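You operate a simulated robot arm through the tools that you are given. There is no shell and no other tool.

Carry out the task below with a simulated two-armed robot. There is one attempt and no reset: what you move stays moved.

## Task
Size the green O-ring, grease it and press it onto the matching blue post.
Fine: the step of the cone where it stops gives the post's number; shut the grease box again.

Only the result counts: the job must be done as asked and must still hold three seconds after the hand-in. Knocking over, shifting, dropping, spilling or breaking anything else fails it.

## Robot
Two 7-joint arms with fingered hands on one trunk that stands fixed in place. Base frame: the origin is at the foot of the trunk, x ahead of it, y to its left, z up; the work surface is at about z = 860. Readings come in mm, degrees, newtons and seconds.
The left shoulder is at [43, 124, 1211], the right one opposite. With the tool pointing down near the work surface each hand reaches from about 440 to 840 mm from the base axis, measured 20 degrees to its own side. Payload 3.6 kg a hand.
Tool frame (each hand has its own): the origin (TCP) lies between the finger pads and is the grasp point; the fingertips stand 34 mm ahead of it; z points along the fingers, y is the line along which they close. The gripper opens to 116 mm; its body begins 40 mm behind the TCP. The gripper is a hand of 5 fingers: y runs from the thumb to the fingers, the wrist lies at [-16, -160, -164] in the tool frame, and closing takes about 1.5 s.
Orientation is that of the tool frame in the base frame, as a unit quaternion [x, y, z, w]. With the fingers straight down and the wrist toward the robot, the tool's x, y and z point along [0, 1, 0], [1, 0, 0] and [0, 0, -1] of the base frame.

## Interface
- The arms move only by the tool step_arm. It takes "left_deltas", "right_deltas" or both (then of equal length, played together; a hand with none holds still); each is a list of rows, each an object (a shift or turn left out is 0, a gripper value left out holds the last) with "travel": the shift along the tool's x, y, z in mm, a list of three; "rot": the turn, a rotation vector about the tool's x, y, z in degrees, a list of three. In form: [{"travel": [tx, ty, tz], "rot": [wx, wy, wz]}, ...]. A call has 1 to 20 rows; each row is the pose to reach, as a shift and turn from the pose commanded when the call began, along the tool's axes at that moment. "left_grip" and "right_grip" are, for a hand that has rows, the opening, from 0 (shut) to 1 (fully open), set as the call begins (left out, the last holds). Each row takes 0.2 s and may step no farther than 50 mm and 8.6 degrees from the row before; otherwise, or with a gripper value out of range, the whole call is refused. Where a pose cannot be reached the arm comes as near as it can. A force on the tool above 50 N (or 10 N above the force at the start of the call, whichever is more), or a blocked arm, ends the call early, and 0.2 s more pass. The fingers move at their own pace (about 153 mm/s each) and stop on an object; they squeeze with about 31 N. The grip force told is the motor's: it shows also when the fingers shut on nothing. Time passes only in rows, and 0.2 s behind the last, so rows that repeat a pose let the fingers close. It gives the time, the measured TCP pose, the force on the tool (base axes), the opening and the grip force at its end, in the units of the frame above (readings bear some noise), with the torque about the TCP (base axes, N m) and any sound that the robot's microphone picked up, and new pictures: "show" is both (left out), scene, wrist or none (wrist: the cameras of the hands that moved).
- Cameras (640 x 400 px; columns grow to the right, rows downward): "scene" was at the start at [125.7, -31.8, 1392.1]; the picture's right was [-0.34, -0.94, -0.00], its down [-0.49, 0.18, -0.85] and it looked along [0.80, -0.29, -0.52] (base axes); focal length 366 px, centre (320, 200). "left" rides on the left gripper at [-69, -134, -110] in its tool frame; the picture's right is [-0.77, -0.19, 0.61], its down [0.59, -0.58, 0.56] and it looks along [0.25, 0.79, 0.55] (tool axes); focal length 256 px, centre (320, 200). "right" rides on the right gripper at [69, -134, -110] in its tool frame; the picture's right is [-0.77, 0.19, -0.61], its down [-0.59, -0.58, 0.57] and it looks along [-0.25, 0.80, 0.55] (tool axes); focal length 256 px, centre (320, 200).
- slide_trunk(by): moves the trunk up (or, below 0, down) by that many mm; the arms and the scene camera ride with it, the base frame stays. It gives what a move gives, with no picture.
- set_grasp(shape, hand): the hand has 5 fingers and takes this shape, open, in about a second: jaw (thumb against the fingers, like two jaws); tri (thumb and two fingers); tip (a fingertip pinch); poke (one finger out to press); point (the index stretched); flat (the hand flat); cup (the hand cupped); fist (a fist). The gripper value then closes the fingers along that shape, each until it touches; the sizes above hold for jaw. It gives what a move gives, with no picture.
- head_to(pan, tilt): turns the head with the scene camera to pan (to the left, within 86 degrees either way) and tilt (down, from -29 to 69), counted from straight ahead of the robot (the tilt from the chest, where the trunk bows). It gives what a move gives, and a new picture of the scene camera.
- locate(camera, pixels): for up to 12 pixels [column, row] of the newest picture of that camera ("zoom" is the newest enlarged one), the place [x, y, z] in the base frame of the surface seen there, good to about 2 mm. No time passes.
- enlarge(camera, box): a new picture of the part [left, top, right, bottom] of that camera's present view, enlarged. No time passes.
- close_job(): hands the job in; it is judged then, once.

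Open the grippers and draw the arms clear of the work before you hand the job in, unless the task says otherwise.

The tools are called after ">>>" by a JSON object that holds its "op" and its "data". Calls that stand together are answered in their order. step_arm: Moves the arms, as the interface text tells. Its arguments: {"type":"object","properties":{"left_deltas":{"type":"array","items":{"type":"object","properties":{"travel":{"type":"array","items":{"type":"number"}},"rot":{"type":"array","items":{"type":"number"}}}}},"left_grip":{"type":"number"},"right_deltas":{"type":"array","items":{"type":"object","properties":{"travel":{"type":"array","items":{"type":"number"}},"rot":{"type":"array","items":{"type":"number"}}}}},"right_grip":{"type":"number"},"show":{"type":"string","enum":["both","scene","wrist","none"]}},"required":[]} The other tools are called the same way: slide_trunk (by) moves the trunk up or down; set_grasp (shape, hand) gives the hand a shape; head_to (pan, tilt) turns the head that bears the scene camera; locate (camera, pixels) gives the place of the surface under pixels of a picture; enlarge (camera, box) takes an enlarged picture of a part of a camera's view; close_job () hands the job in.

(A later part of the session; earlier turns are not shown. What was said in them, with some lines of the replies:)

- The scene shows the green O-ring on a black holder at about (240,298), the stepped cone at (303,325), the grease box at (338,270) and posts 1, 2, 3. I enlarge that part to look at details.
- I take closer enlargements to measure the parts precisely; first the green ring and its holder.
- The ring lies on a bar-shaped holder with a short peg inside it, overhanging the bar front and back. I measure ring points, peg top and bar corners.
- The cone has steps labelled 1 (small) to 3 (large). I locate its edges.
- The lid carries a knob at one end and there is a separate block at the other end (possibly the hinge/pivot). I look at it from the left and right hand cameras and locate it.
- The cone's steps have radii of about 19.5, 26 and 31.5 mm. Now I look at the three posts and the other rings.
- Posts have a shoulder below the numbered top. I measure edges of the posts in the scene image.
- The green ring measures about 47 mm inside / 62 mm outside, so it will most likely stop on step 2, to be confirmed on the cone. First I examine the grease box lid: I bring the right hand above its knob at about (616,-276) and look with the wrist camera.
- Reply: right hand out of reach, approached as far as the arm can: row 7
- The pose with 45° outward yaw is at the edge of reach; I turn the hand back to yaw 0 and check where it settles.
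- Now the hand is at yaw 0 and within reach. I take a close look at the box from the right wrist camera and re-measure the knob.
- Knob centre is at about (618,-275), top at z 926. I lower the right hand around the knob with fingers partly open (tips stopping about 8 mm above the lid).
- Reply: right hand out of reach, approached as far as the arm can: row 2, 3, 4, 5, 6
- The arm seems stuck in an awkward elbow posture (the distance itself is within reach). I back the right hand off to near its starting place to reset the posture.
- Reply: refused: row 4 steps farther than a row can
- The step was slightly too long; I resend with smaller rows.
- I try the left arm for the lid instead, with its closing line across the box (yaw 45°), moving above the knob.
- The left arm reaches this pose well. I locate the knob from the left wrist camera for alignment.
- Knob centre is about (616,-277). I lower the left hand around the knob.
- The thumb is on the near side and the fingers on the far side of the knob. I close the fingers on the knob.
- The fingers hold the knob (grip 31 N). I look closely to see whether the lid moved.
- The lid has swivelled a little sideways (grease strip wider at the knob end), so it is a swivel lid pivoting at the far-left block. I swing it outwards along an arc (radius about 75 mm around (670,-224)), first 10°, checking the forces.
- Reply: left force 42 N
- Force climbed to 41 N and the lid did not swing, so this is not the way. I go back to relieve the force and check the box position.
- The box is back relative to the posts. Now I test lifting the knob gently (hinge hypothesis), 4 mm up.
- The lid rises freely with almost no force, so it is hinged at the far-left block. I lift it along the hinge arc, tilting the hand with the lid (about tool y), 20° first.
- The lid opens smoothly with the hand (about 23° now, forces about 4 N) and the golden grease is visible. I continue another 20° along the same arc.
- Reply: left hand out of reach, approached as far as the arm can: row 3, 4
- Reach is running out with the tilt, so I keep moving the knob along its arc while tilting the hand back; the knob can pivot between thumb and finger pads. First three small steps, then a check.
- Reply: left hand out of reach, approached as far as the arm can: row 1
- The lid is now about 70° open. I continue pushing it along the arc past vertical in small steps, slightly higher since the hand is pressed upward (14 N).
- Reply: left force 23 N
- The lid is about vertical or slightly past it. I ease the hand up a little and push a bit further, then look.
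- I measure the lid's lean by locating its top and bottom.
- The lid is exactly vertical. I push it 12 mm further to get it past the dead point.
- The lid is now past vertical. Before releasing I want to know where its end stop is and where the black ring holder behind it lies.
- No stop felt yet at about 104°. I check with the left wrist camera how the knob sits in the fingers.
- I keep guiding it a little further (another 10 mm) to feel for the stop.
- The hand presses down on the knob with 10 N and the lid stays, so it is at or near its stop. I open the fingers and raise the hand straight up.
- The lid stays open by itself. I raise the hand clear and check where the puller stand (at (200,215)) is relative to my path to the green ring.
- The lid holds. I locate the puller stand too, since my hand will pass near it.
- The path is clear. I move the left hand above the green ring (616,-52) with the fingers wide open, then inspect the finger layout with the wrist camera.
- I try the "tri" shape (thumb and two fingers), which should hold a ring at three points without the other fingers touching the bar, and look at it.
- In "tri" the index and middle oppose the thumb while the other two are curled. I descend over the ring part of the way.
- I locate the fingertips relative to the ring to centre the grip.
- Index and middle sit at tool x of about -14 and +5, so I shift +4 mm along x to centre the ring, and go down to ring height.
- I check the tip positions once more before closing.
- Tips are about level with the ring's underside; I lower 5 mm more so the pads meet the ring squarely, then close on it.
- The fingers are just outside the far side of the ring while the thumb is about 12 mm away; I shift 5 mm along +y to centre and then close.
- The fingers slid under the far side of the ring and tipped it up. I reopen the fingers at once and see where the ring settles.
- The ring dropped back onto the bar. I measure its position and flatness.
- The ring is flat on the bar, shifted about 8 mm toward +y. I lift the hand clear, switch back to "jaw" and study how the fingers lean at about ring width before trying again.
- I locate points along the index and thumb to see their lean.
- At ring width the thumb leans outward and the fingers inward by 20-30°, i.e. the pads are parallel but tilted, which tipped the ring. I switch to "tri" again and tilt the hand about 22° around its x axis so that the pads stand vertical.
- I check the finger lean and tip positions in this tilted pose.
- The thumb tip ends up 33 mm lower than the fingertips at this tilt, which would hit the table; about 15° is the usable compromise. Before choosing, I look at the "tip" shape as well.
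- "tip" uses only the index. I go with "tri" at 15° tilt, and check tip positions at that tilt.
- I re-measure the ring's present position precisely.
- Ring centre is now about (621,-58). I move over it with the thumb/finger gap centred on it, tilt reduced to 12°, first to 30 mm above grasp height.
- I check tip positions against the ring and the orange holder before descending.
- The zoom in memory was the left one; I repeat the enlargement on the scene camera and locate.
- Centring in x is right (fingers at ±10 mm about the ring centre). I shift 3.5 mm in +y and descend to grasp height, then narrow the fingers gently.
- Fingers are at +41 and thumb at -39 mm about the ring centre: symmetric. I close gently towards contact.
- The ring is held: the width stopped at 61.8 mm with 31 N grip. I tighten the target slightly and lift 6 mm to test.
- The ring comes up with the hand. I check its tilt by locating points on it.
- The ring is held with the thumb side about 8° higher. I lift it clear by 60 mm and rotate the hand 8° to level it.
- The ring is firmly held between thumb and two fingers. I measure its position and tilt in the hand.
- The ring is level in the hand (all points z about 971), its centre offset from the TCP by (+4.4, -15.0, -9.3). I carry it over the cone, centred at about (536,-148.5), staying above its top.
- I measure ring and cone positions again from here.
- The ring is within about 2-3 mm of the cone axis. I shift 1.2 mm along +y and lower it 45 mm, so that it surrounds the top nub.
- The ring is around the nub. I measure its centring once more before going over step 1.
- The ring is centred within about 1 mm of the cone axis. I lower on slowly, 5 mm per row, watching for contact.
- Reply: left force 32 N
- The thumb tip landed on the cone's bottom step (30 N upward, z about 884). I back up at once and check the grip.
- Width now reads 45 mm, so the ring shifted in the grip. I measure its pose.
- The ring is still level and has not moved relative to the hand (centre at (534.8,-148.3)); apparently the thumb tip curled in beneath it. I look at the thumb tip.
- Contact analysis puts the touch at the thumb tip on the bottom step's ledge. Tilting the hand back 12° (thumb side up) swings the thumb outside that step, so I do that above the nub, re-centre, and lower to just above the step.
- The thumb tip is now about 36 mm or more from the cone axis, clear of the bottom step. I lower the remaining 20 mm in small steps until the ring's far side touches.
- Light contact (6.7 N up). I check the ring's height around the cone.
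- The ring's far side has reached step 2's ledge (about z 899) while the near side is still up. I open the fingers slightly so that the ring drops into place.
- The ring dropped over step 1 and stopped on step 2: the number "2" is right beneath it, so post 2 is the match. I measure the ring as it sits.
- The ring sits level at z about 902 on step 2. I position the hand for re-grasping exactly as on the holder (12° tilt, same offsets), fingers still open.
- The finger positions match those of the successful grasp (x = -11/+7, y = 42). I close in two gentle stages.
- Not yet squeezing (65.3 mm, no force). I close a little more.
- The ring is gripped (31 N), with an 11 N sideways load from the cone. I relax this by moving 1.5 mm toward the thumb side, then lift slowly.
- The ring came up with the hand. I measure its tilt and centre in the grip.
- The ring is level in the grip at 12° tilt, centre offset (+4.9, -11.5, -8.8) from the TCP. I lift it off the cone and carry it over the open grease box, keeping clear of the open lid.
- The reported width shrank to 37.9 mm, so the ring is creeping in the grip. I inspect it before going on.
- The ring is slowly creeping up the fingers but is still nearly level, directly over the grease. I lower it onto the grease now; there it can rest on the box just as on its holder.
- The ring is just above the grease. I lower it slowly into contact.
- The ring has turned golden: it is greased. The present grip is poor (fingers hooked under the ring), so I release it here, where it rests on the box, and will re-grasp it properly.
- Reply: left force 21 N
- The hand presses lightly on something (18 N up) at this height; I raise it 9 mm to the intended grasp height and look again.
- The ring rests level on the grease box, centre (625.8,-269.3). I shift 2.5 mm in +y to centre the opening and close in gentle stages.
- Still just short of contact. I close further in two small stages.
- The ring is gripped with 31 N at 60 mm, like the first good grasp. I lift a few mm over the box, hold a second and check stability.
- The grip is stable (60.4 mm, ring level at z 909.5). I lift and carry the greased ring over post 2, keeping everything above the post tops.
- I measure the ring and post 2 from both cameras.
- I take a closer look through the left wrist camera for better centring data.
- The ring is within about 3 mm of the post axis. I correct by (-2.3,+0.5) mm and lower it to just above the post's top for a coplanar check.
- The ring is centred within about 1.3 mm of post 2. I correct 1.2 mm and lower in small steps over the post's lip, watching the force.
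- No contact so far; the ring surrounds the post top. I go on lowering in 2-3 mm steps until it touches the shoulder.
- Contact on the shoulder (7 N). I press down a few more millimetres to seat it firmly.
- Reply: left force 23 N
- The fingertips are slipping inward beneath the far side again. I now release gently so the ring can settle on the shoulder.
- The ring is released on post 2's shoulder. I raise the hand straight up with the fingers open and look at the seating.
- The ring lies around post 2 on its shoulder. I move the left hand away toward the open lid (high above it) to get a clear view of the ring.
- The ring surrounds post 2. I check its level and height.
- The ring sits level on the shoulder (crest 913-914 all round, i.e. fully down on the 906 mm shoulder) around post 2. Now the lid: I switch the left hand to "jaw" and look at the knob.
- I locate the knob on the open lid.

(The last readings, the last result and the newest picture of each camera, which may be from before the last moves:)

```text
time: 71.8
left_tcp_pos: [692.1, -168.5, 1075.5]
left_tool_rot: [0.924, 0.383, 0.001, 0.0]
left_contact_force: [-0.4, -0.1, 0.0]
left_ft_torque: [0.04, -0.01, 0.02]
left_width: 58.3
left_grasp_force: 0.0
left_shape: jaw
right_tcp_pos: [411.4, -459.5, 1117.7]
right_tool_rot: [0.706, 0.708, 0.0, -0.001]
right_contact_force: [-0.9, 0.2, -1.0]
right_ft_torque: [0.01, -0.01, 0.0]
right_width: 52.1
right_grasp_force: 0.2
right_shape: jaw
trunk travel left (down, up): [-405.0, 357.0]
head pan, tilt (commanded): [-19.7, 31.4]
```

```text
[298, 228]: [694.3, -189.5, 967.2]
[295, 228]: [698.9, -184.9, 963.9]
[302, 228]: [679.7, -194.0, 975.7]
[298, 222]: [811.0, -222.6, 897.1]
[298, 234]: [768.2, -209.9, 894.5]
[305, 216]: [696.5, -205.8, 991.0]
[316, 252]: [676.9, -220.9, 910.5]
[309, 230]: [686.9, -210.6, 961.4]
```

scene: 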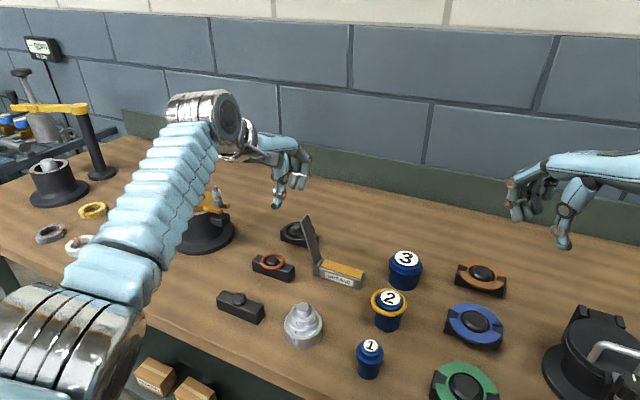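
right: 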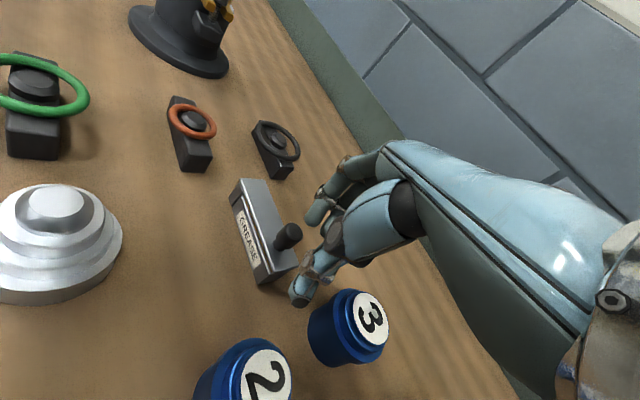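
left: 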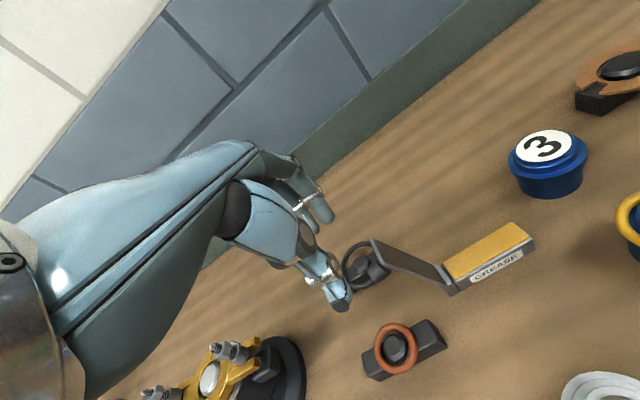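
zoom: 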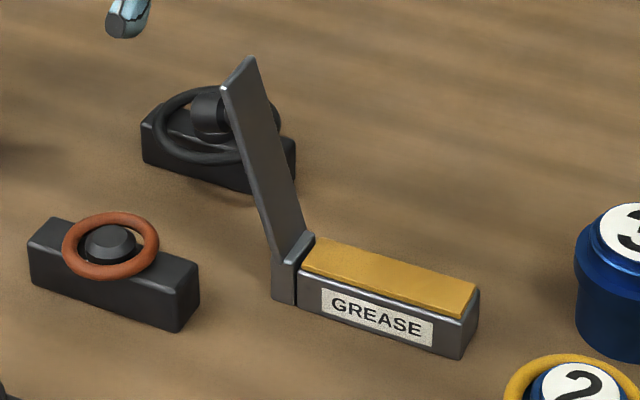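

Knob head centre is around (700,-192,961). I use the "tip" shape (thumb and index only) so the knob can pivot between two fingertips, and check where these tips are when nearly closed.

>>> {"op": "set_grasp", "data": {"hand": "left", "shape": "tip"}}

>>> {"op": "step_arm", "data": {"left_deltas": [{"travel": [0, 0, 0]}, {"travel": [0, 0, 0]}, {"travel": [0, 0, 0]}, {"travel": [0, 0, 0]}], "left_grip": 0.3, "show": "both"}}

>>> {"op": "enlarge", "data": {"camera": "left", "box": [260, 180, 400, 310]}}

>>> {"op": "enlarge", "data": {"camera": "scene", "box": [230, 120, 330, 240]}}

```text
time: 72.7
left_tcp_pos: [692.3, -169.3, 1076.5]
left_tool_rot: [0.924, 0.383, 0.0, 0.001]
left_contact_force: [0.0, 0.3, 0.1]
left_ft_torque: [-0.01, -0.02, 0.0]
left_width: 115.8
left_grasp_force: 0.2
left_shape: tip
right_tcp_pos: [411.3, -460.6, 1119.0]
right_tool_rot: [0.706, 0.708, 0.0, -0.002]
right_contact_force: [-0.1, 0.0, 0.0]
right_ft_torque: [0.04, 0.01, 0.04]
right_width: 52.3
right_grasp_force: 0.2
right_shape: jaw
trunk travel left (down, up): [-405.0, 357.0]
head pan, tilt (commanded): [-19.7, 31.4]
```

```text
time: 73.7
left_tcp_pos: [691.6, -169.4, 1076.2]
left_tool_rot: [0.924, 0.383, 0.0, 0.0]
left_contact_force: [1.1, -0.8, -0.3]
left_ft_torque: [-0.03, 0.02, 0.03]
left_width: 36.4
left_grasp_force: 0.0
left_shape: tip
right_tcp_pos: [410.4, -458.7, 1118.9]
right_tool_rot: [0.706, 0.708, 0.0, -0.001]
right_contact_force: [-0.4, -0.1, 0.4]
right_ft_torque: [-0.01, -0.05, 0.0]
right_width: 52.2
right_grasp_force: 0.1
right_shape: jaw
trunk travel left (down, up): [-405.0, 357.0]
head pan, tilt (commanded): [-19.7, 31.4]
```

scene: 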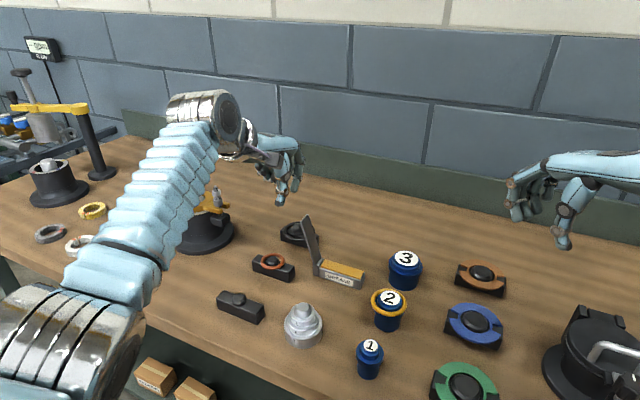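
left: 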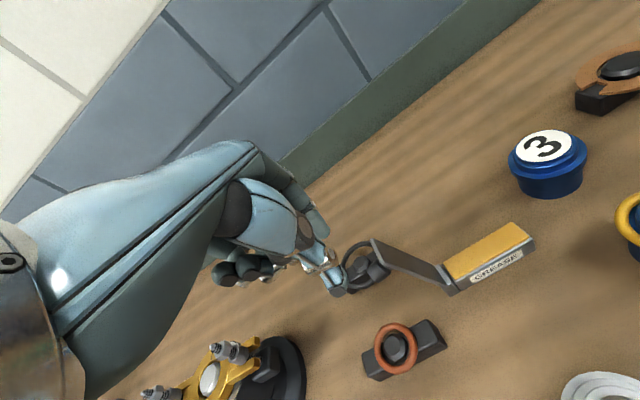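

```text
3.08 times, centred on (330, 245) of left
```

zoom: 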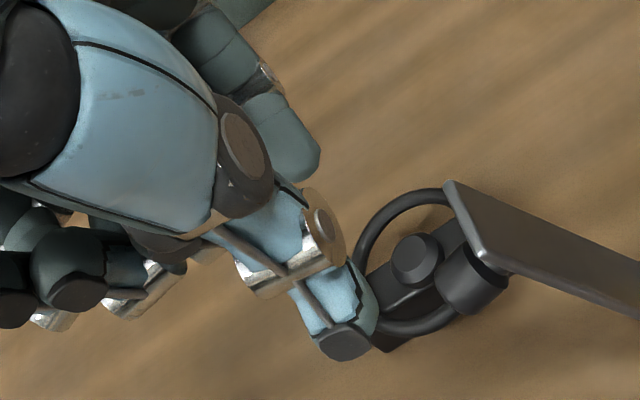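

```text
3.33 times, centred on (280, 180) of scene
```

zoom: 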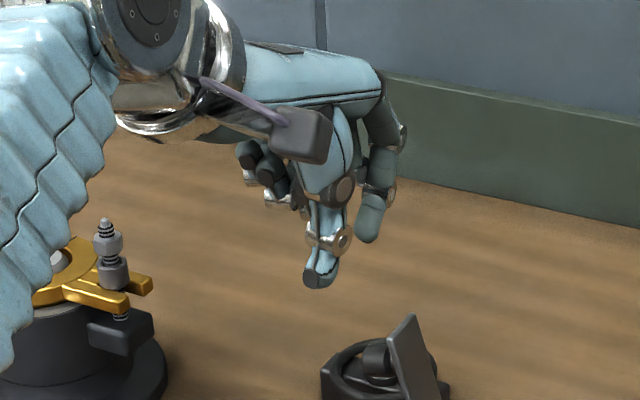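

>>> {"op": "locate", "data": {"camera": "zoom", "pixels": [[365, 235], [368, 215], [372, 195], [318, 282], [325, 265], [328, 215], [333, 240], [310, 280]]}}

>>> {"op": "locate", "data": {"camera": "left", "pixels": [[322, 233], [318, 222], [325, 226], [335, 288], [340, 278], [345, 283], [330, 270]]}}

```text
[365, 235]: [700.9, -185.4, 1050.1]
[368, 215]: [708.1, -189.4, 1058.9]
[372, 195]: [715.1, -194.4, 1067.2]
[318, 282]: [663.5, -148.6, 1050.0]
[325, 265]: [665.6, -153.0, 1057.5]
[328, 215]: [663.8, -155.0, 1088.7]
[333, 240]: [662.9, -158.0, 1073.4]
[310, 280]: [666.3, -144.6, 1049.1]
```

```text
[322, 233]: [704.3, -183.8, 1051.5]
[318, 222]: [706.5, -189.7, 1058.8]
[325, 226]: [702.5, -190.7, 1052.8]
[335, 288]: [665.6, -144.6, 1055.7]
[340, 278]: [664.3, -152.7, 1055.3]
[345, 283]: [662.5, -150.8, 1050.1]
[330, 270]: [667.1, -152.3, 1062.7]
```

Tips are at x of about -4.5 and 28 mm below the TCP. I open to about 50 mm, move above the knob and descend so the tips straddle it.

>>> {"op": "step_arm", "data": {"left_deltas": [{"travel": [-5.7, 25.9, 5]}, {"travel": [-5.7, 25.9, 35]}, {"travel": [-5.7, 25.9, 65]}, {"travel": [-5.7, 25.9, 80]}], "left_grip": 0.5, "show": "both"}}

>>> {"op": "enlarge", "data": {"camera": "left", "box": [260, 180, 400, 310]}}

>>> {"op": "enlarge", "data": {"camera": "scene", "box": [260, 170, 350, 280]}}

```text
time: 74.7
left_tcp_pos: [706.0, -191.7, 994.2]
left_tool_rot: [0.924, 0.383, 0.0, -0.001]
left_contact_force: [-0.9, 0.2, 0.4]
left_ft_torque: [0.02, -0.01, 0.0]
left_width: 57.4
left_grasp_force: 0.0
left_shape: tip
right_tcp_pos: [410.7, -460.3, 1118.4]
right_tool_rot: [0.706, 0.708, 0.0, 0.0]
right_contact_force: [-0.2, 0.6, 0.1]
right_ft_torque: [0.0, -0.04, 0.0]
right_width: 52.4
right_grasp_force: 0.0
right_shape: jaw
trunk travel left (down, up): [-405.0, 357.0]
head pan, tilt (commanded): [-19.7, 31.4]
```

scene: 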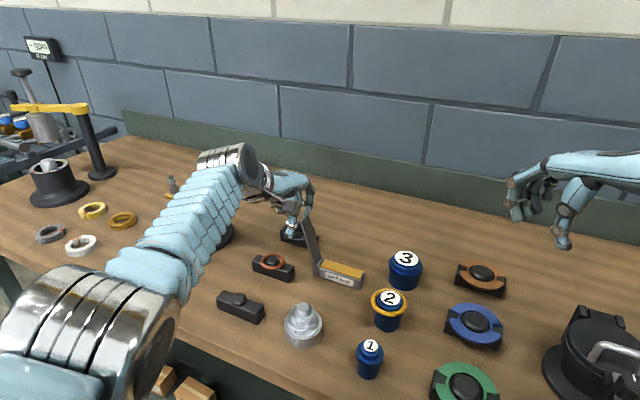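
left: 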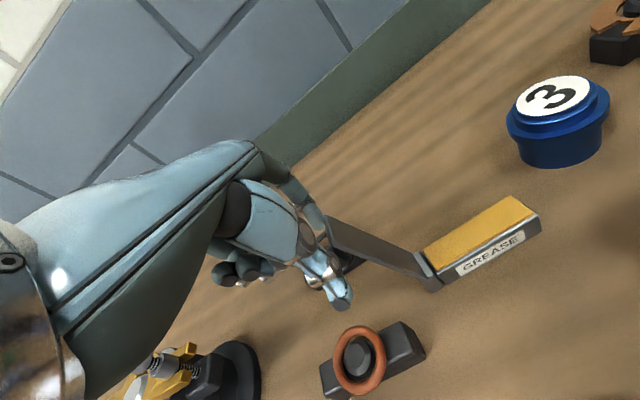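

```text
3.08 times, centred on (330, 245) of left
```

zoom: 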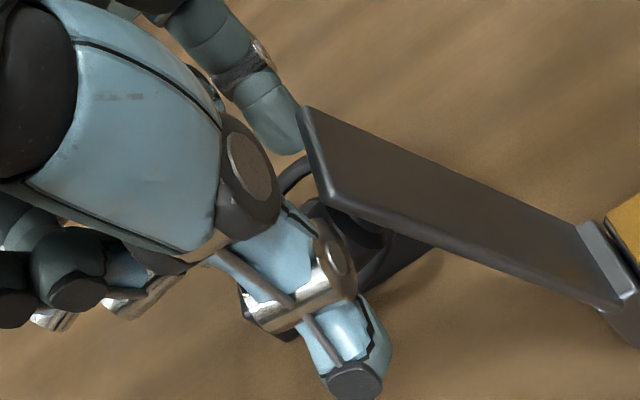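

```text
3.64 times, centred on (305, 225) of scene
```

zoom: 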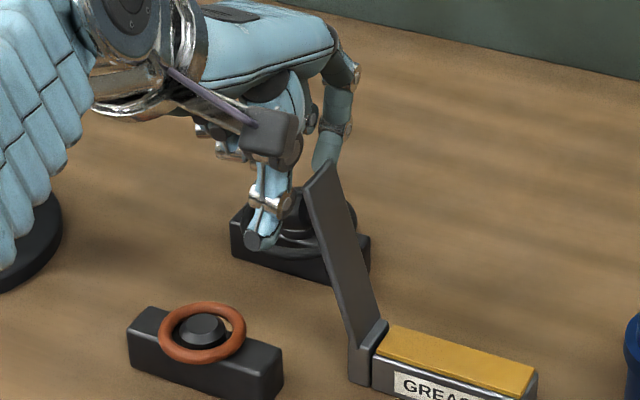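

The fingers straddle the knob on either side of the lid. I descend the last 12 mm and close on the knob.

>>> {"op": "step_arm", "data": {"left_deltas": [{"travel": [0, 0, 6]}, {"travel": [0, 0, 12]}, {"travel": [0, 0, 12]}], "left_grip": 0.4, "show": "none"}}

>>> {"op": "step_arm", "data": {"left_deltas": [{"travel": [0, 0, 0]}, {"travel": [0, 0, 0]}, {"travel": [0, 0, 0]}, {"travel": [0, 0, 0]}], "left_grip": 0, "show": "both"}}

>>> {"op": "enlarge", "data": {"camera": "left", "box": [260, 180, 400, 310]}}

>>> {"op": "enlarge", "data": {"camera": "scene", "box": [260, 170, 350, 280]}}

```text
time: 75.5
left_tcp_pos: [705.5, -191.0, 983.2]
left_tool_rot: [0.924, 0.383, 0.001, 0.0]
left_contact_force: [0.2, -0.8, 0.6]
left_ft_torque: [-0.02, 0.02, 0.0]
left_width: 47.4
left_grasp_force: 0.1
left_shape: tip
right_tcp_pos: [412.7, -459.5, 1118.5]
right_tool_rot: [0.706, 0.708, 0.0, -0.001]
right_contact_force: [0.3, -0.3, -0.4]
right_ft_torque: [-0.01, -0.01, 0.01]
right_width: 52.5
right_grasp_force: 0.1
right_shape: jaw
trunk travel left (down, up): [-405.0, 357.0]
head pan, tilt (commanded): [-19.7, 31.4]
```

```text
time: 76.5
left_tcp_pos: [705.2, -192.7, 981.3]
left_tool_rot: [0.924, 0.383, -0.002, -0.002]
left_contact_force: [-1.5, -8.1, -11.4]
left_ft_torque: [-0.29, -0.05, 0.02]
left_width: 11.4
left_grasp_force: 30.8
left_shape: tip
right_tcp_pos: [411.4, -461.0, 1118.9]
right_tool_rot: [0.706, 0.708, 0.001, -0.001]
right_contact_force: [0.4, 0.8, 0.4]
right_ft_torque: [0.0, 0.01, -0.01]
right_width: 52.6
right_grasp_force: 0.1
right_shape: jaw
trunk travel left (down, up): [-405.0, 357.0]
head pan, tilt (commanded): [-19.7, 31.4]
```

scene: 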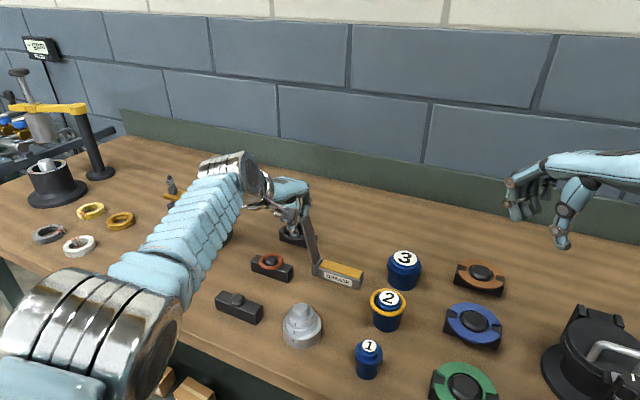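
left: 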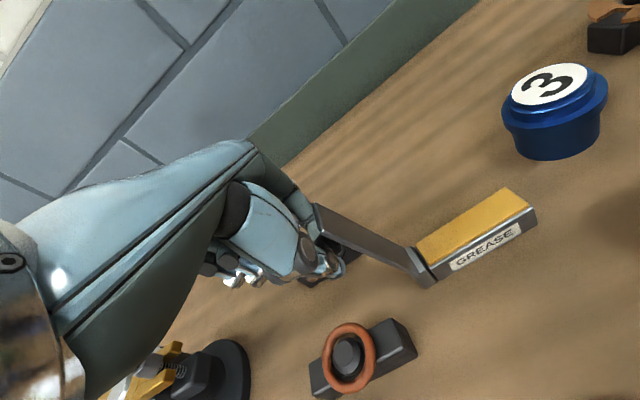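

```text
3.08 times, centred on (330, 245) of left
```

zoom: 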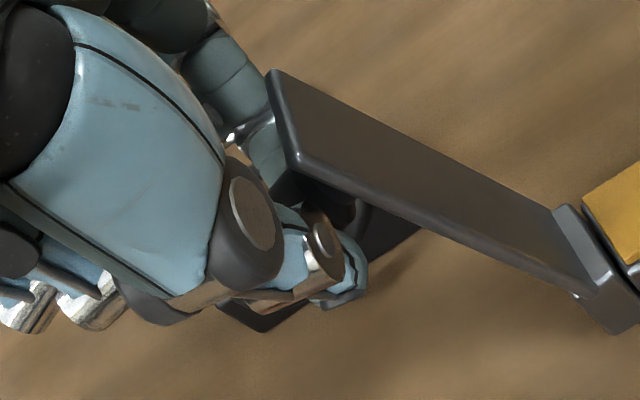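

```text
3.64 times, centred on (305, 225) of scene
```

zoom: 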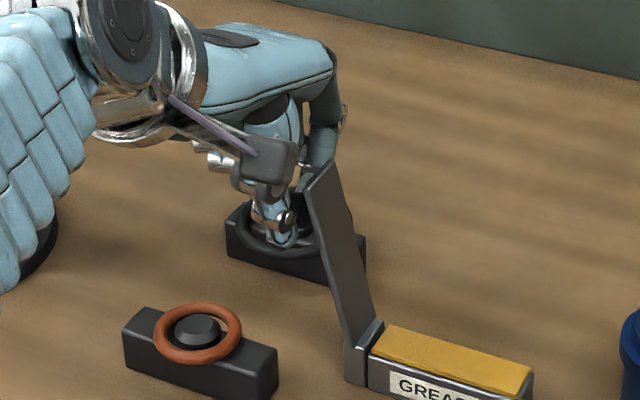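

The knob is held (31 N). I move along the closing arc past vertical in small steps, checking the load.

>>> {"op": "step_arm", "data": {"left_deltas": [{"travel": [-6.5, 0, -3.7]}, {"travel": [-13.4, 0, -6.8]}, {"travel": [-20, 0, -9]}, {"travel": [-26.4, 0, -10.6]}], "left_grip": 0, "show": "both"}}

>>> {"op": "enlarge", "data": {"camera": "left", "box": [260, 180, 400, 310]}}

>>> {"op": "enlarge", "data": {"camera": "scene", "box": [270, 170, 360, 290]}}

```text
time: 77.5
left_tcp_pos: [687.7, -211.1, 991.9]
left_tool_rot: [0.924, 0.383, -0.001, -0.002]
left_contact_force: [0.0, -2.1, -17.4]
left_ft_torque: [-0.03, -0.26, 0.05]
left_width: 11.0
left_grasp_force: 31.1
left_shape: tip
right_tcp_pos: [413.6, -462.2, 1116.6]
right_tool_rot: [0.706, 0.708, 0.0, -0.002]
right_contact_force: [0.0, 0.7, 0.8]
right_ft_torque: [0.01, -0.02, 0.0]
right_width: 52.5
right_grasp_force: 0.0
right_shape: jaw
trunk travel left (down, up): [-405.0, 357.0]
head pan, tilt (commanded): [-19.7, 31.4]
```

scene: 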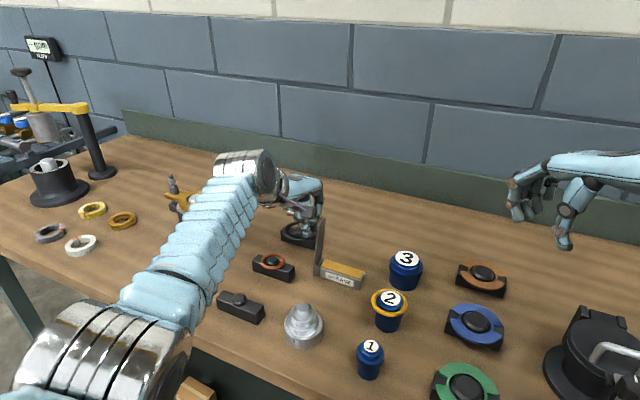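
left: 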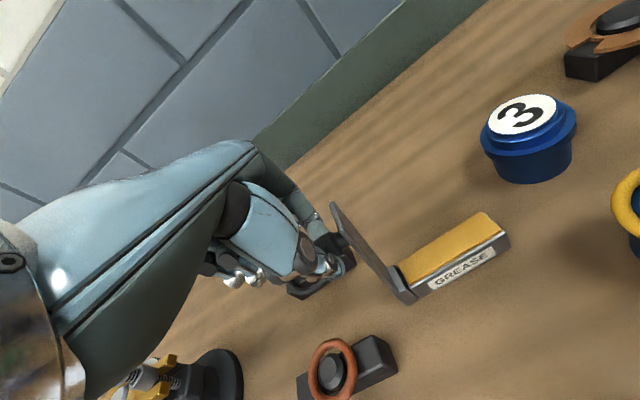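

```text
3.08 times, centred on (330, 245) of left
```

zoom: 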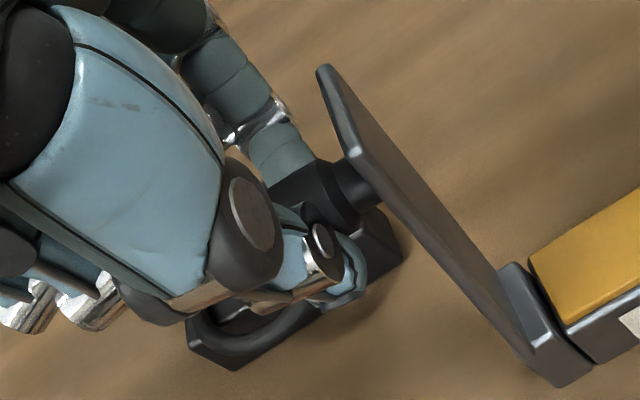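

```text
3.33 times, centred on (315, 230) of scene
```

zoom: 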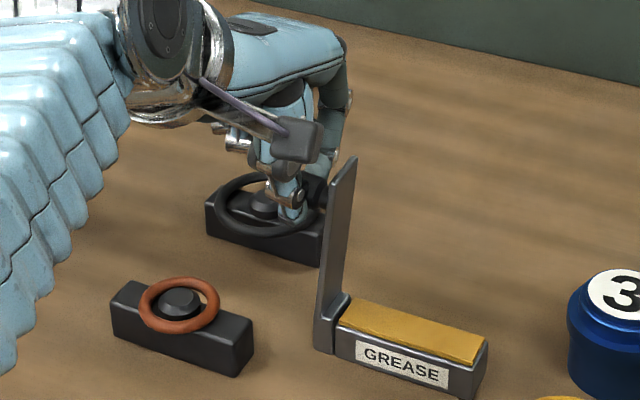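

The lid is past vertical (about 85°) with the hand pulled down by 17 N, so the arc should be about 3 mm lower. I continue with that correction to about 55°.

>>> {"op": "step_arm", "data": {"left_deltas": [{"travel": [-6.7, 0, 2]}, {"travel": [-13.5, 0, 1.7]}, {"travel": [-20.3, 0, 2]}, {"travel": [-27.2, 0, 2.6]}, {"travel": [-33.8, 0, 4]}, {"travel": [-40.4, 0, 6]}], "left_grip": 0, "show": "both"}}

>>> {"op": "enlarge", "data": {"camera": "left", "box": [260, 180, 400, 310]}}

>>> {"op": "enlarge", "data": {"camera": "scene", "box": [270, 170, 380, 290]}}

```text
time: 78.9
left_tcp_pos: [658.8, -238.0, 986.6]
left_tool_rot: [0.924, 0.383, -0.001, -0.001]
left_contact_force: [2.5, 0.8, -5.6]
left_ft_torque: [0.07, -0.2, 0.11]
left_width: 10.5
left_grasp_force: 30.5
left_shape: tip
right_tcp_pos: [412.7, -459.9, 1120.0]
right_tool_rot: [0.706, 0.708, 0.0, -0.001]
right_contact_force: [0.0, 0.1, 0.5]
right_ft_torque: [0.0, -0.02, -0.02]
right_width: 52.2
right_grasp_force: 0.1
right_shape: jaw
trunk travel left (down, up): [-405.0, 357.0]
head pan, tilt (commanded): [-19.7, 31.4]
```

scene: 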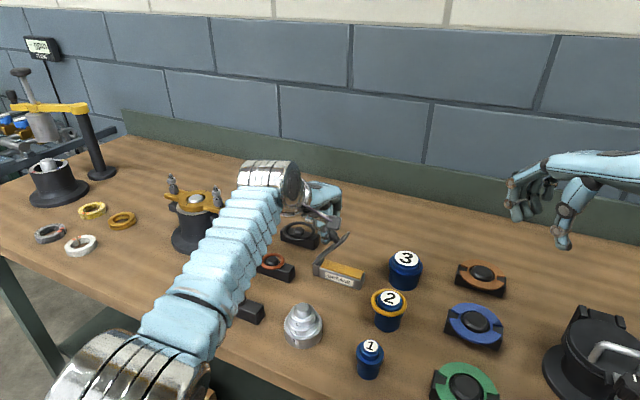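
left: 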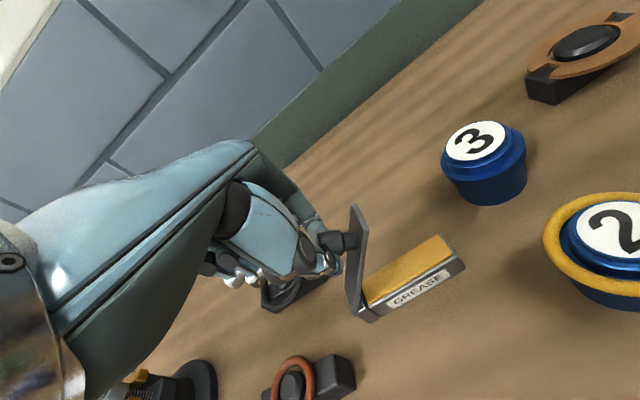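

```text
3.08 times, centred on (330, 245) of left
```

zoom: 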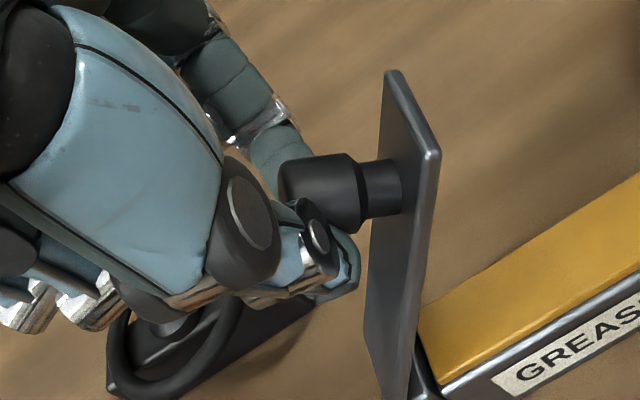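

```text
3.33 times, centred on (325, 230) of scene
```

zoom: 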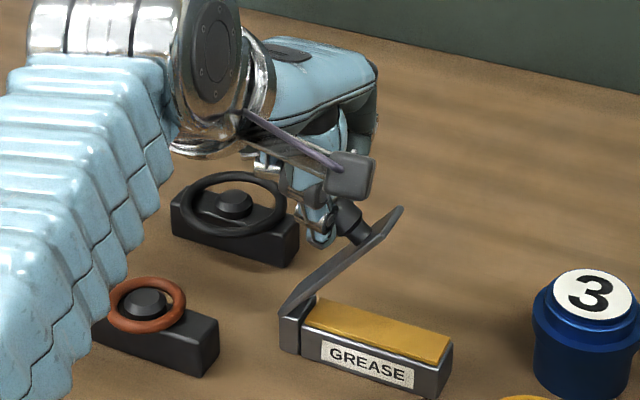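

The lid comes down smoothly under control (about 52°, 6 N). I continue to about 20°.

>>> {"op": "step_arm", "data": {"left_deltas": [{"travel": [-6.3, 0, 2.5]}, {"travel": [-12.4, 0, 5.4]}, {"travel": [-18.2, 0, 9]}, {"travel": [-23.8, 0, 13]}, {"travel": [-29, 0, 17.5]}, {"travel": [-33.7, 0, 22.4]}], "left_grip": 0, "show": "both"}}

>>> {"op": "enlarge", "data": {"camera": "left", "box": [260, 180, 400, 310]}}

>>> {"op": "enlarge", "data": {"camera": "scene", "box": [280, 180, 390, 300]}}

```text
time: 80.3
left_tcp_pos: [637.3, -261.7, 963.6]
left_tool_rot: [0.923, 0.384, -0.001, -0.001]
left_contact_force: [12.9, 6.9, -10.1]
left_ft_torque: [0.25, -0.46, 0.07]
left_width: 8.8
left_grasp_force: 31.2
left_shape: tip
right_tcp_pos: [413.6, -459.8, 1117.3]
right_tool_rot: [0.706, 0.708, -0.001, -0.001]
right_contact_force: [-0.2, 0.6, -0.5]
right_ft_torque: [-0.02, 0.01, 0.03]
right_width: 52.4
right_grasp_force: 0.0
right_shape: jaw
trunk travel left (down, up): [-405.0, 357.0]
head pan, tilt (commanded): [-19.7, 31.4]
```

scene: 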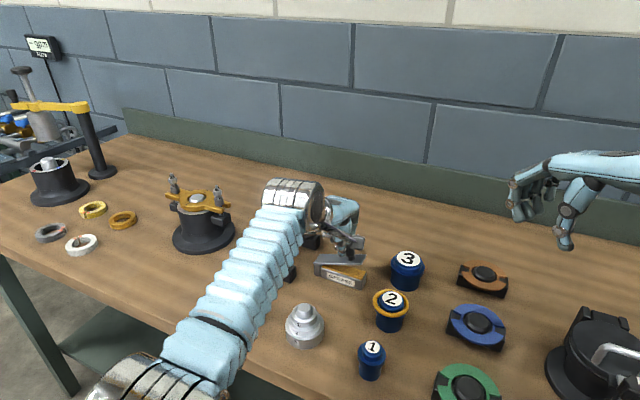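
left: 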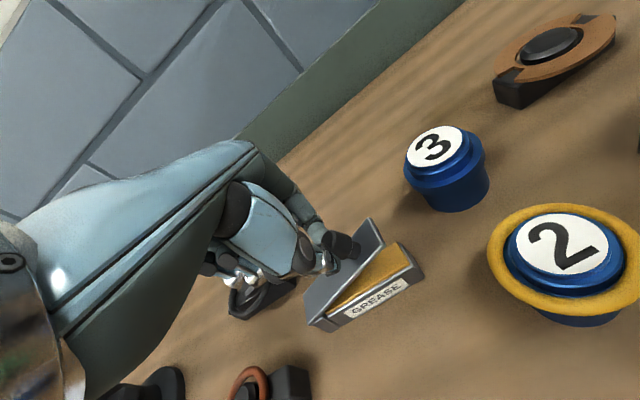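

```text
3.08 times, centred on (330, 245) of left
```

zoom: 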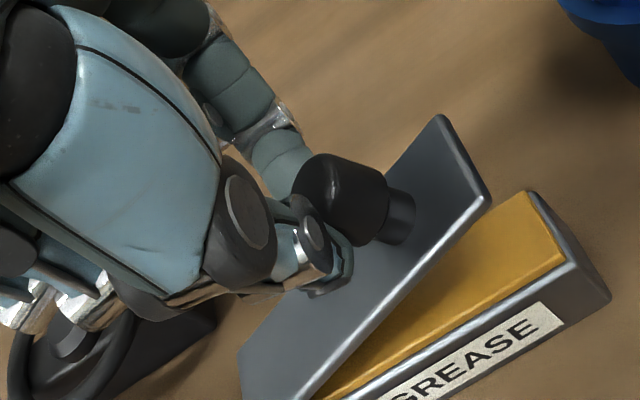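

```text
3.33 times, centred on (335, 240) of scene
```

zoom: 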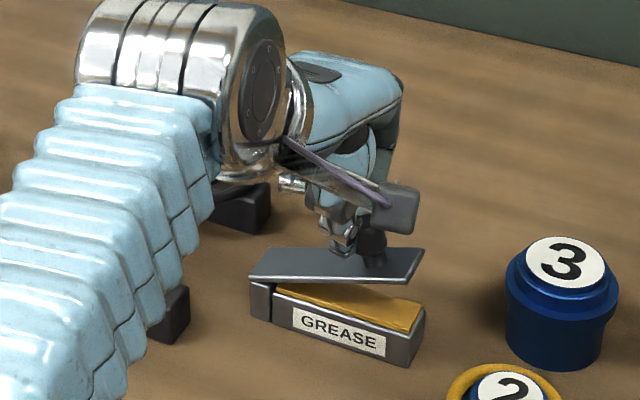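

At about 20° the hand leads the knob slightly (14 N). I lower on with less travel toward -x.

>>> {"op": "step_arm", "data": {"left_deltas": [{"travel": [0, 0, 5]}, {"travel": [-3, 0, 11]}, {"travel": [-6, 0, 17]}, {"travel": [-8, 0, 23]}], "left_grip": 0, "show": "both"}}

>>> {"op": "enlarge", "data": {"camera": "left", "box": [260, 180, 400, 310]}}

>>> {"op": "enlarge", "data": {"camera": "scene", "box": [280, 180, 390, 300]}}

```text
time: 81.3
left_tcp_pos: [631.2, -269.2, 941.2]
left_tool_rot: [0.923, 0.384, 0.0, 0.0]
left_contact_force: [17.9, 2.7, -3.5]
left_ft_torque: [0.05, -0.53, 0.05]
left_width: 7.5
left_grasp_force: 30.3
left_shape: tip
right_tcp_pos: [413.9, -459.6, 1117.3]
right_tool_rot: [0.707, 0.707, -0.001, -0.002]
right_contact_force: [-0.6, -0.4, 0.4]
right_ft_torque: [-0.03, 0.01, 0.0]
right_width: 52.2
right_grasp_force: 0.0
right_shape: jaw
trunk travel left (down, up): [-405.0, 357.0]
head pan, tilt (commanded): [-19.7, 31.4]
```

scene: 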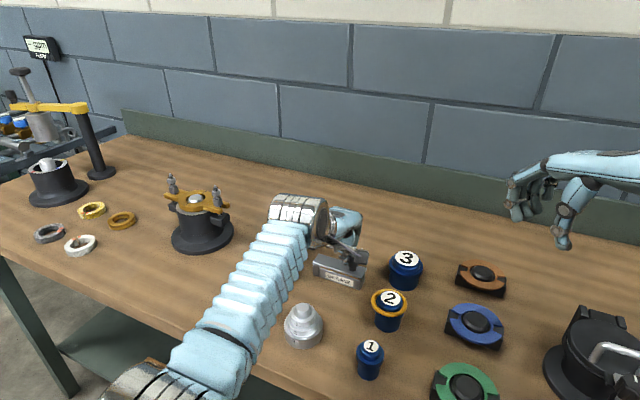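
left: 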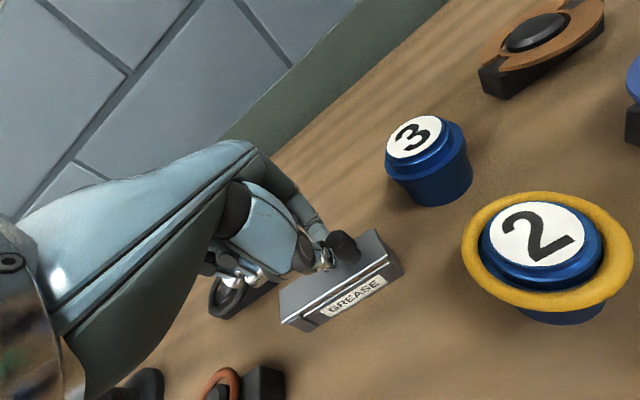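

```text
3.08 times, centred on (330, 245) of left
```

zoom: 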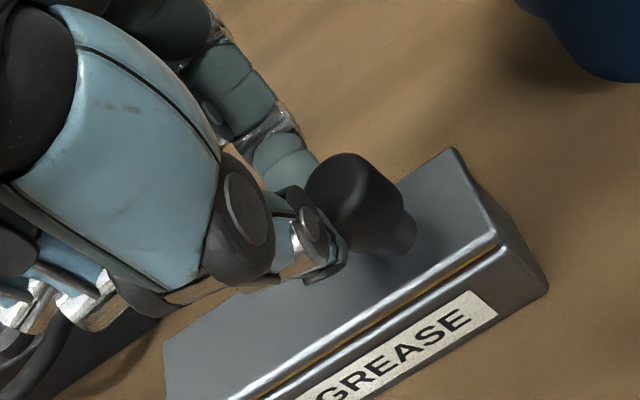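

```text
3.33 times, centred on (335, 240) of scene
```

zoom: 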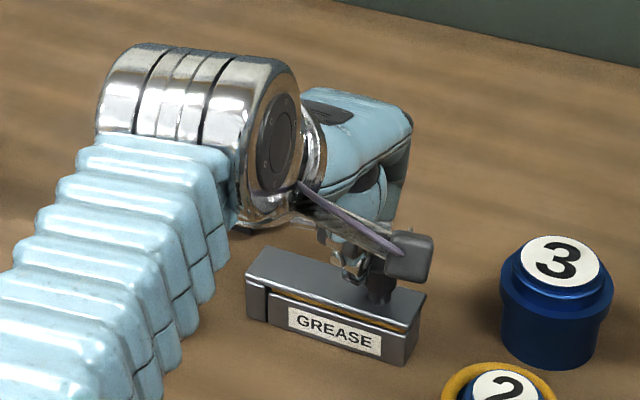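

The lid is practically closed. I open the fingers so that it drops the last couple of millimetres, and raise the hand.

>>> {"op": "step_arm", "data": {"left_deltas": [{"travel": [2, 0, 0]}, {"travel": [4, 0, 0]}, {"travel": [4, 0, 0]}, {"travel": [4, 0, 0]}], "left_grip": 0.45, "show": "none"}}

>>> {"op": "step_arm", "data": {"left_deltas": [{"travel": [0, 0, -20]}, {"travel": [0, 0, -55]}, {"travel": [0, 0, -90]}], "left_grip": 0.5, "show": "both"}}

>>> {"op": "enlarge", "data": {"camera": "left", "box": [280, 200, 460, 350]}}

>>> {"op": "enlarge", "data": {"camera": "scene", "box": [300, 215, 390, 300]}}

```text
time: 82.3
left_tcp_pos: [630.5, -265.5, 943.0]
left_tool_rot: [0.924, 0.382, -0.001, 0.0]
left_contact_force: [-0.4, 0.4, 0.6]
left_ft_torque: [0.01, 0.02, -0.03]
left_width: 52.7
left_grasp_force: 0.1
left_shape: tip
right_tcp_pos: [411.3, -460.2, 1118.8]
right_tool_rot: [0.706, 0.708, 0.0, -0.001]
right_contact_force: [-0.7, 1.0, -0.1]
right_ft_torque: [0.0, 0.0, -0.03]
right_width: 52.4
right_grasp_force: 0.1
right_shape: jaw
trunk travel left (down, up): [-405.0, 357.0]
head pan, tilt (commanded): [-19.7, 31.4]
```

```text
time: 83.1
left_tcp_pos: [630.1, -266.1, 1030.9]
left_tool_rot: [0.924, 0.383, 0.0, -0.001]
left_contact_force: [-0.3, 1.0, 0.3]
left_ft_torque: [0.01, 0.01, 0.0]
left_width: 57.9
left_grasp_force: 0.0
left_shape: tip
right_tcp_pos: [410.6, -460.9, 1118.9]
right_tool_rot: [0.706, 0.708, 0.0, -0.001]
right_contact_force: [0.1, -0.5, 0.1]
right_ft_torque: [-0.02, 0.0, 0.03]
right_width: 52.4
right_grasp_force: 0.1
right_shape: jaw
trunk travel left (down, up): [-405.0, 357.0]
head pan, tilt (commanded): [-19.7, 31.4]
```

scene: 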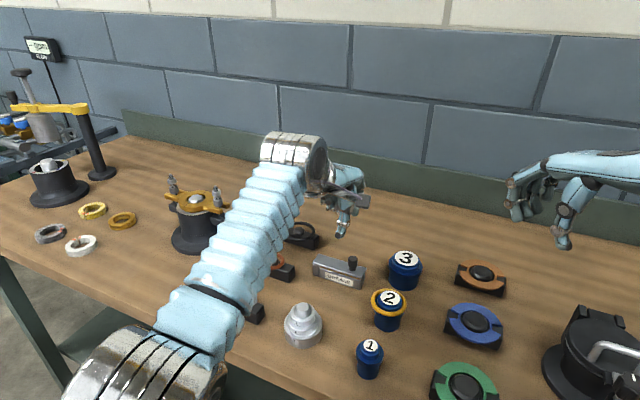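
left: 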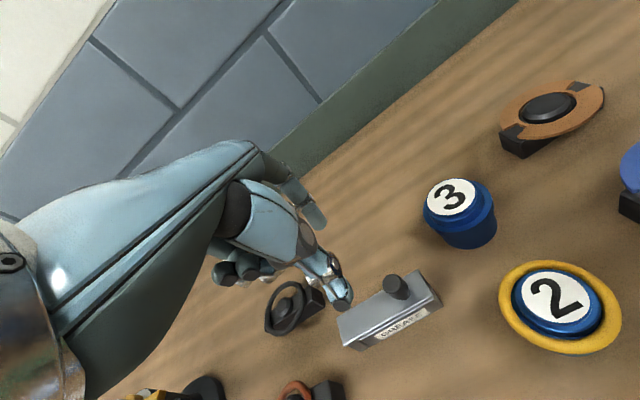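

```text
2.67 times, centred on (370, 275) of left
```

zoom: 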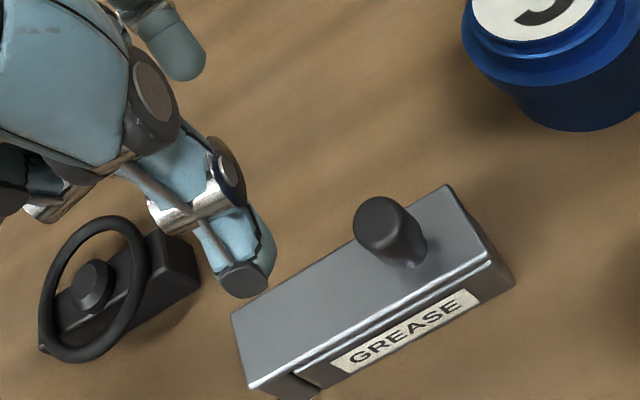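

```text
4.71 times, centred on (345, 258) of scene
```

zoom: 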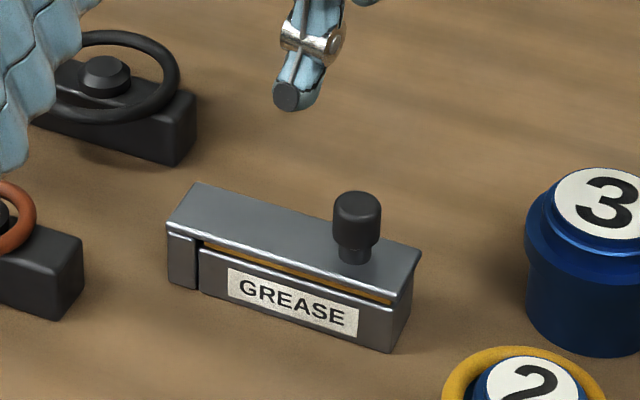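

The grease box looks exactly as at the start (same corners in the same enlargement), closed. I check the cone, the empty holder and the ring on the post against their first pictures.

>>> {"op": "enlarge", "data": {"camera": "scene", "box": [275, 290, 335, 350]}}

>>> {"op": "enlarge", "data": {"camera": "scene", "box": [360, 280, 420, 340]}}

>>> {"op": "enlarge", "data": {"camera": "left", "box": [480, 240, 640, 370]}}

```text
6.67 times, centred on (305, 320) of scene
```

zoom: 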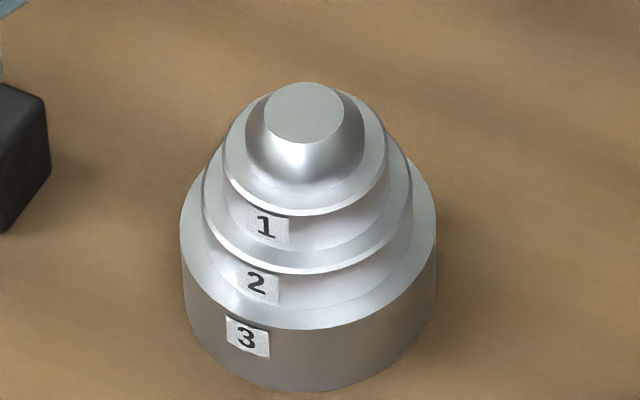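

```text
6.67 times, centred on (390, 310) of scene
```

zoom: 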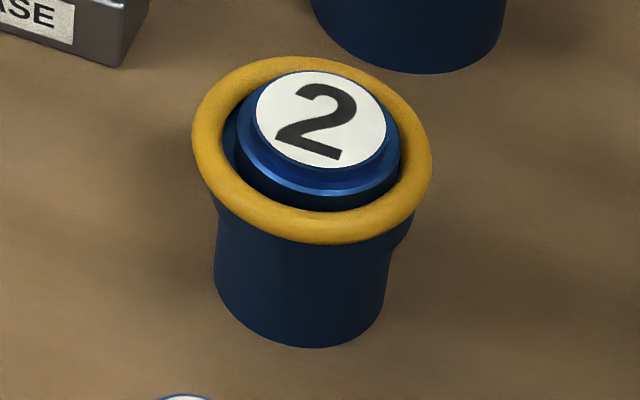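

```text
3.08 times, centred on (560, 305) of left
```

zoom: 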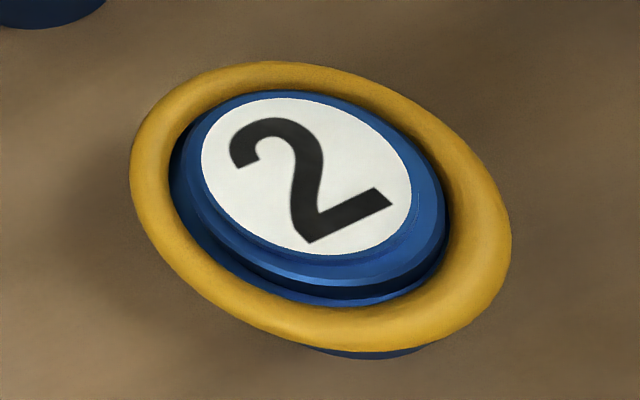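

Cone and post 2 are exactly where they were, and the golden (greased) ring lies fully down on post 2's shoulder. I now draw the left hand up and back to its starting area and open both grippers.

>>> {"op": "step_arm", "data": {"left_deltas": [{"travel": [0, 0, -45]}, {"travel": [0, 0, -90]}, {"travel": [0, 0, -135]}, {"travel": [20, -40, -155]}, {"travel": [40, -80, -170]}, {"travel": [60, -120, -180]}, {"travel": [80, -160, -182]}, {"travel": [100, -195, -182]}, {"travel": [116, -229, -182]}, {"travel": [116, -229, -182]}], "right_deltas": [{"travel": [0, 0, 0]}, {"travel": [0, 0, 0]}, {"travel": [0, 0, 0]}, {"travel": [0, 0, 0]}, {"travel": [0, 0, 0]}, {"travel": [0, 0, 0]}, {"travel": [0, 0, 0]}, {"travel": [0, 0, 0]}, {"travel": [0, 0, 0]}, {"travel": [0, 0, 0]}], "left_grip": 1, "right_grip": 1, "show": "both"}}

>>> {"op": "enlarge", "data": {"camera": "scene", "box": [200, 210, 440, 390]}}

>>> {"op": "enlarge", "data": {"camera": "right", "box": [100, 140, 280, 250]}}

```text
time: 85.3
left_tcp_pos: [550.4, -21.6, 1214.8]
left_tool_rot: [0.924, 0.383, -0.001, -0.001]
left_contact_force: [-0.6, -0.4, 0.4]
left_ft_torque: [-0.01, 0.01, 0.03]
left_width: 115.7
left_grasp_force: 0.0
left_shape: tip
right_tcp_pos: [411.9, -461.1, 1118.0]
right_tool_rot: [0.707, 0.707, 0.0, -0.001]
right_contact_force: [0.0, -0.9, 0.2]
right_ft_torque: [0.04, 0.0, 0.03]
right_width: 116.0
right_grasp_force: 0.1
right_shape: jaw
trunk travel left (down, up): [-405.0, 357.0]
head pan, tilt (commanded): [-19.7, 31.4]
```

scene: 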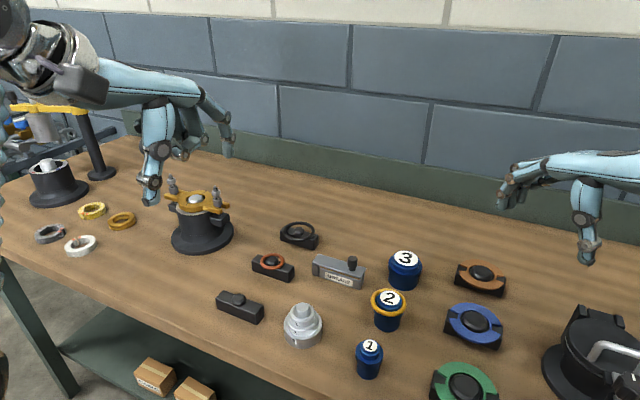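
right: 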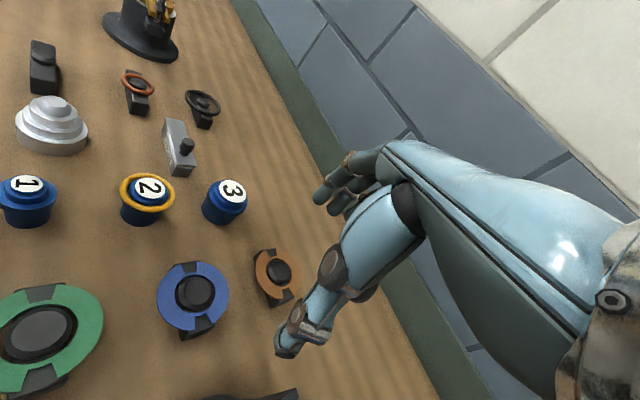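
left: 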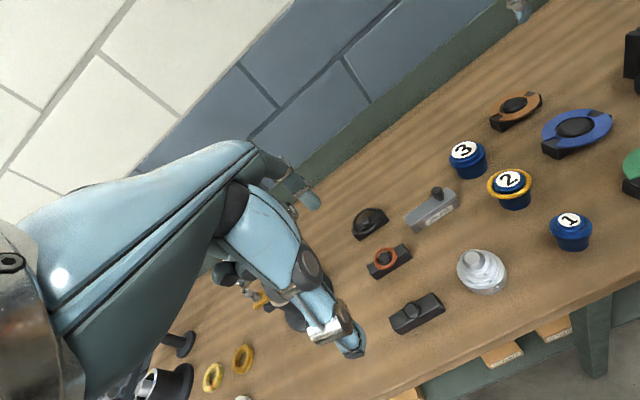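

```text
2.22 times, centred on (320, 300) of scene
```

zoom: 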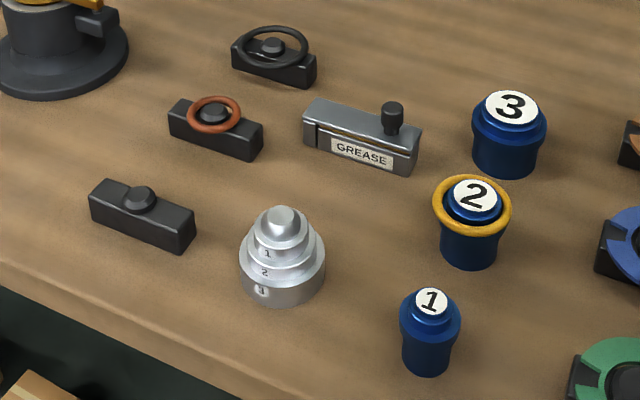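

```text
3.56 times, centred on (190, 195) of right
```

zoom: 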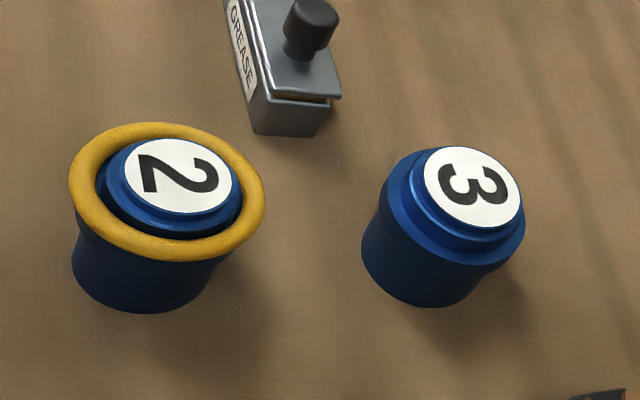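

Everything appears in place: box closed, ring on post 2, other parts unmoved. One last check of the lid with the same enlargement as at the start.

>>> {"op": "enlarge", "data": {"camera": "scene", "box": [305, 245, 375, 295]}}

>>> {"op": "locate", "data": {"camera": "zoom", "pixels": [[150, 75], [105, 142], [525, 188], [490, 258], [425, 100]]}}

```text
8.00 times, centred on (340, 270) of scene
```

zoom: 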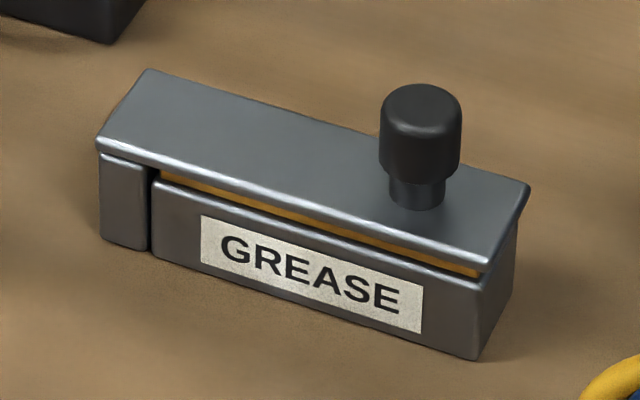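

```text
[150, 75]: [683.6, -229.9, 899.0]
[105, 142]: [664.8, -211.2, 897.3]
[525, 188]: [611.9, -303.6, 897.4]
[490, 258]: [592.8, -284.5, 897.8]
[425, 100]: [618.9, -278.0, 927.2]
```

The box is shut and at its original place, the ring is greased and seated on post 2, and both hands are open and clear. I hand the job in.

>>> {"op": "close_job", "data": {}}

```text
The job is handed in.
```

The green O-ring is greased and seated on post 2. The grease box is shut again, and the job has been handed in; I have no verdict back yet.

- **Sizing:** I set the ring down on the cone. It dropped over step 1 and stopped on step 2, so post 2 is the match.
- **Greasing:** I opened the hinged lid by its knob and lowered the ring onto the grease. The whole ring turned golden.
- **Fitting:** I lowered the ring over post 2 and pressed with about 22 N before letting go. It lies level and fully down on the post's shoulder, with a little sideways play.
- **Grip:** The ring slipped in the fingers more than once. I set it down on its holder, the cone and the grease box to take a better grip; it was never dropped onto the table.
- **Contacts:** While opening the lid I first pushed the knob the wrong way (about 41 N), and the thumb once pressed on the cone (about 30 N). In the last pictures the box, cone and posts are where they were at the start.

Both grippers are open and the arms are clear of the work.
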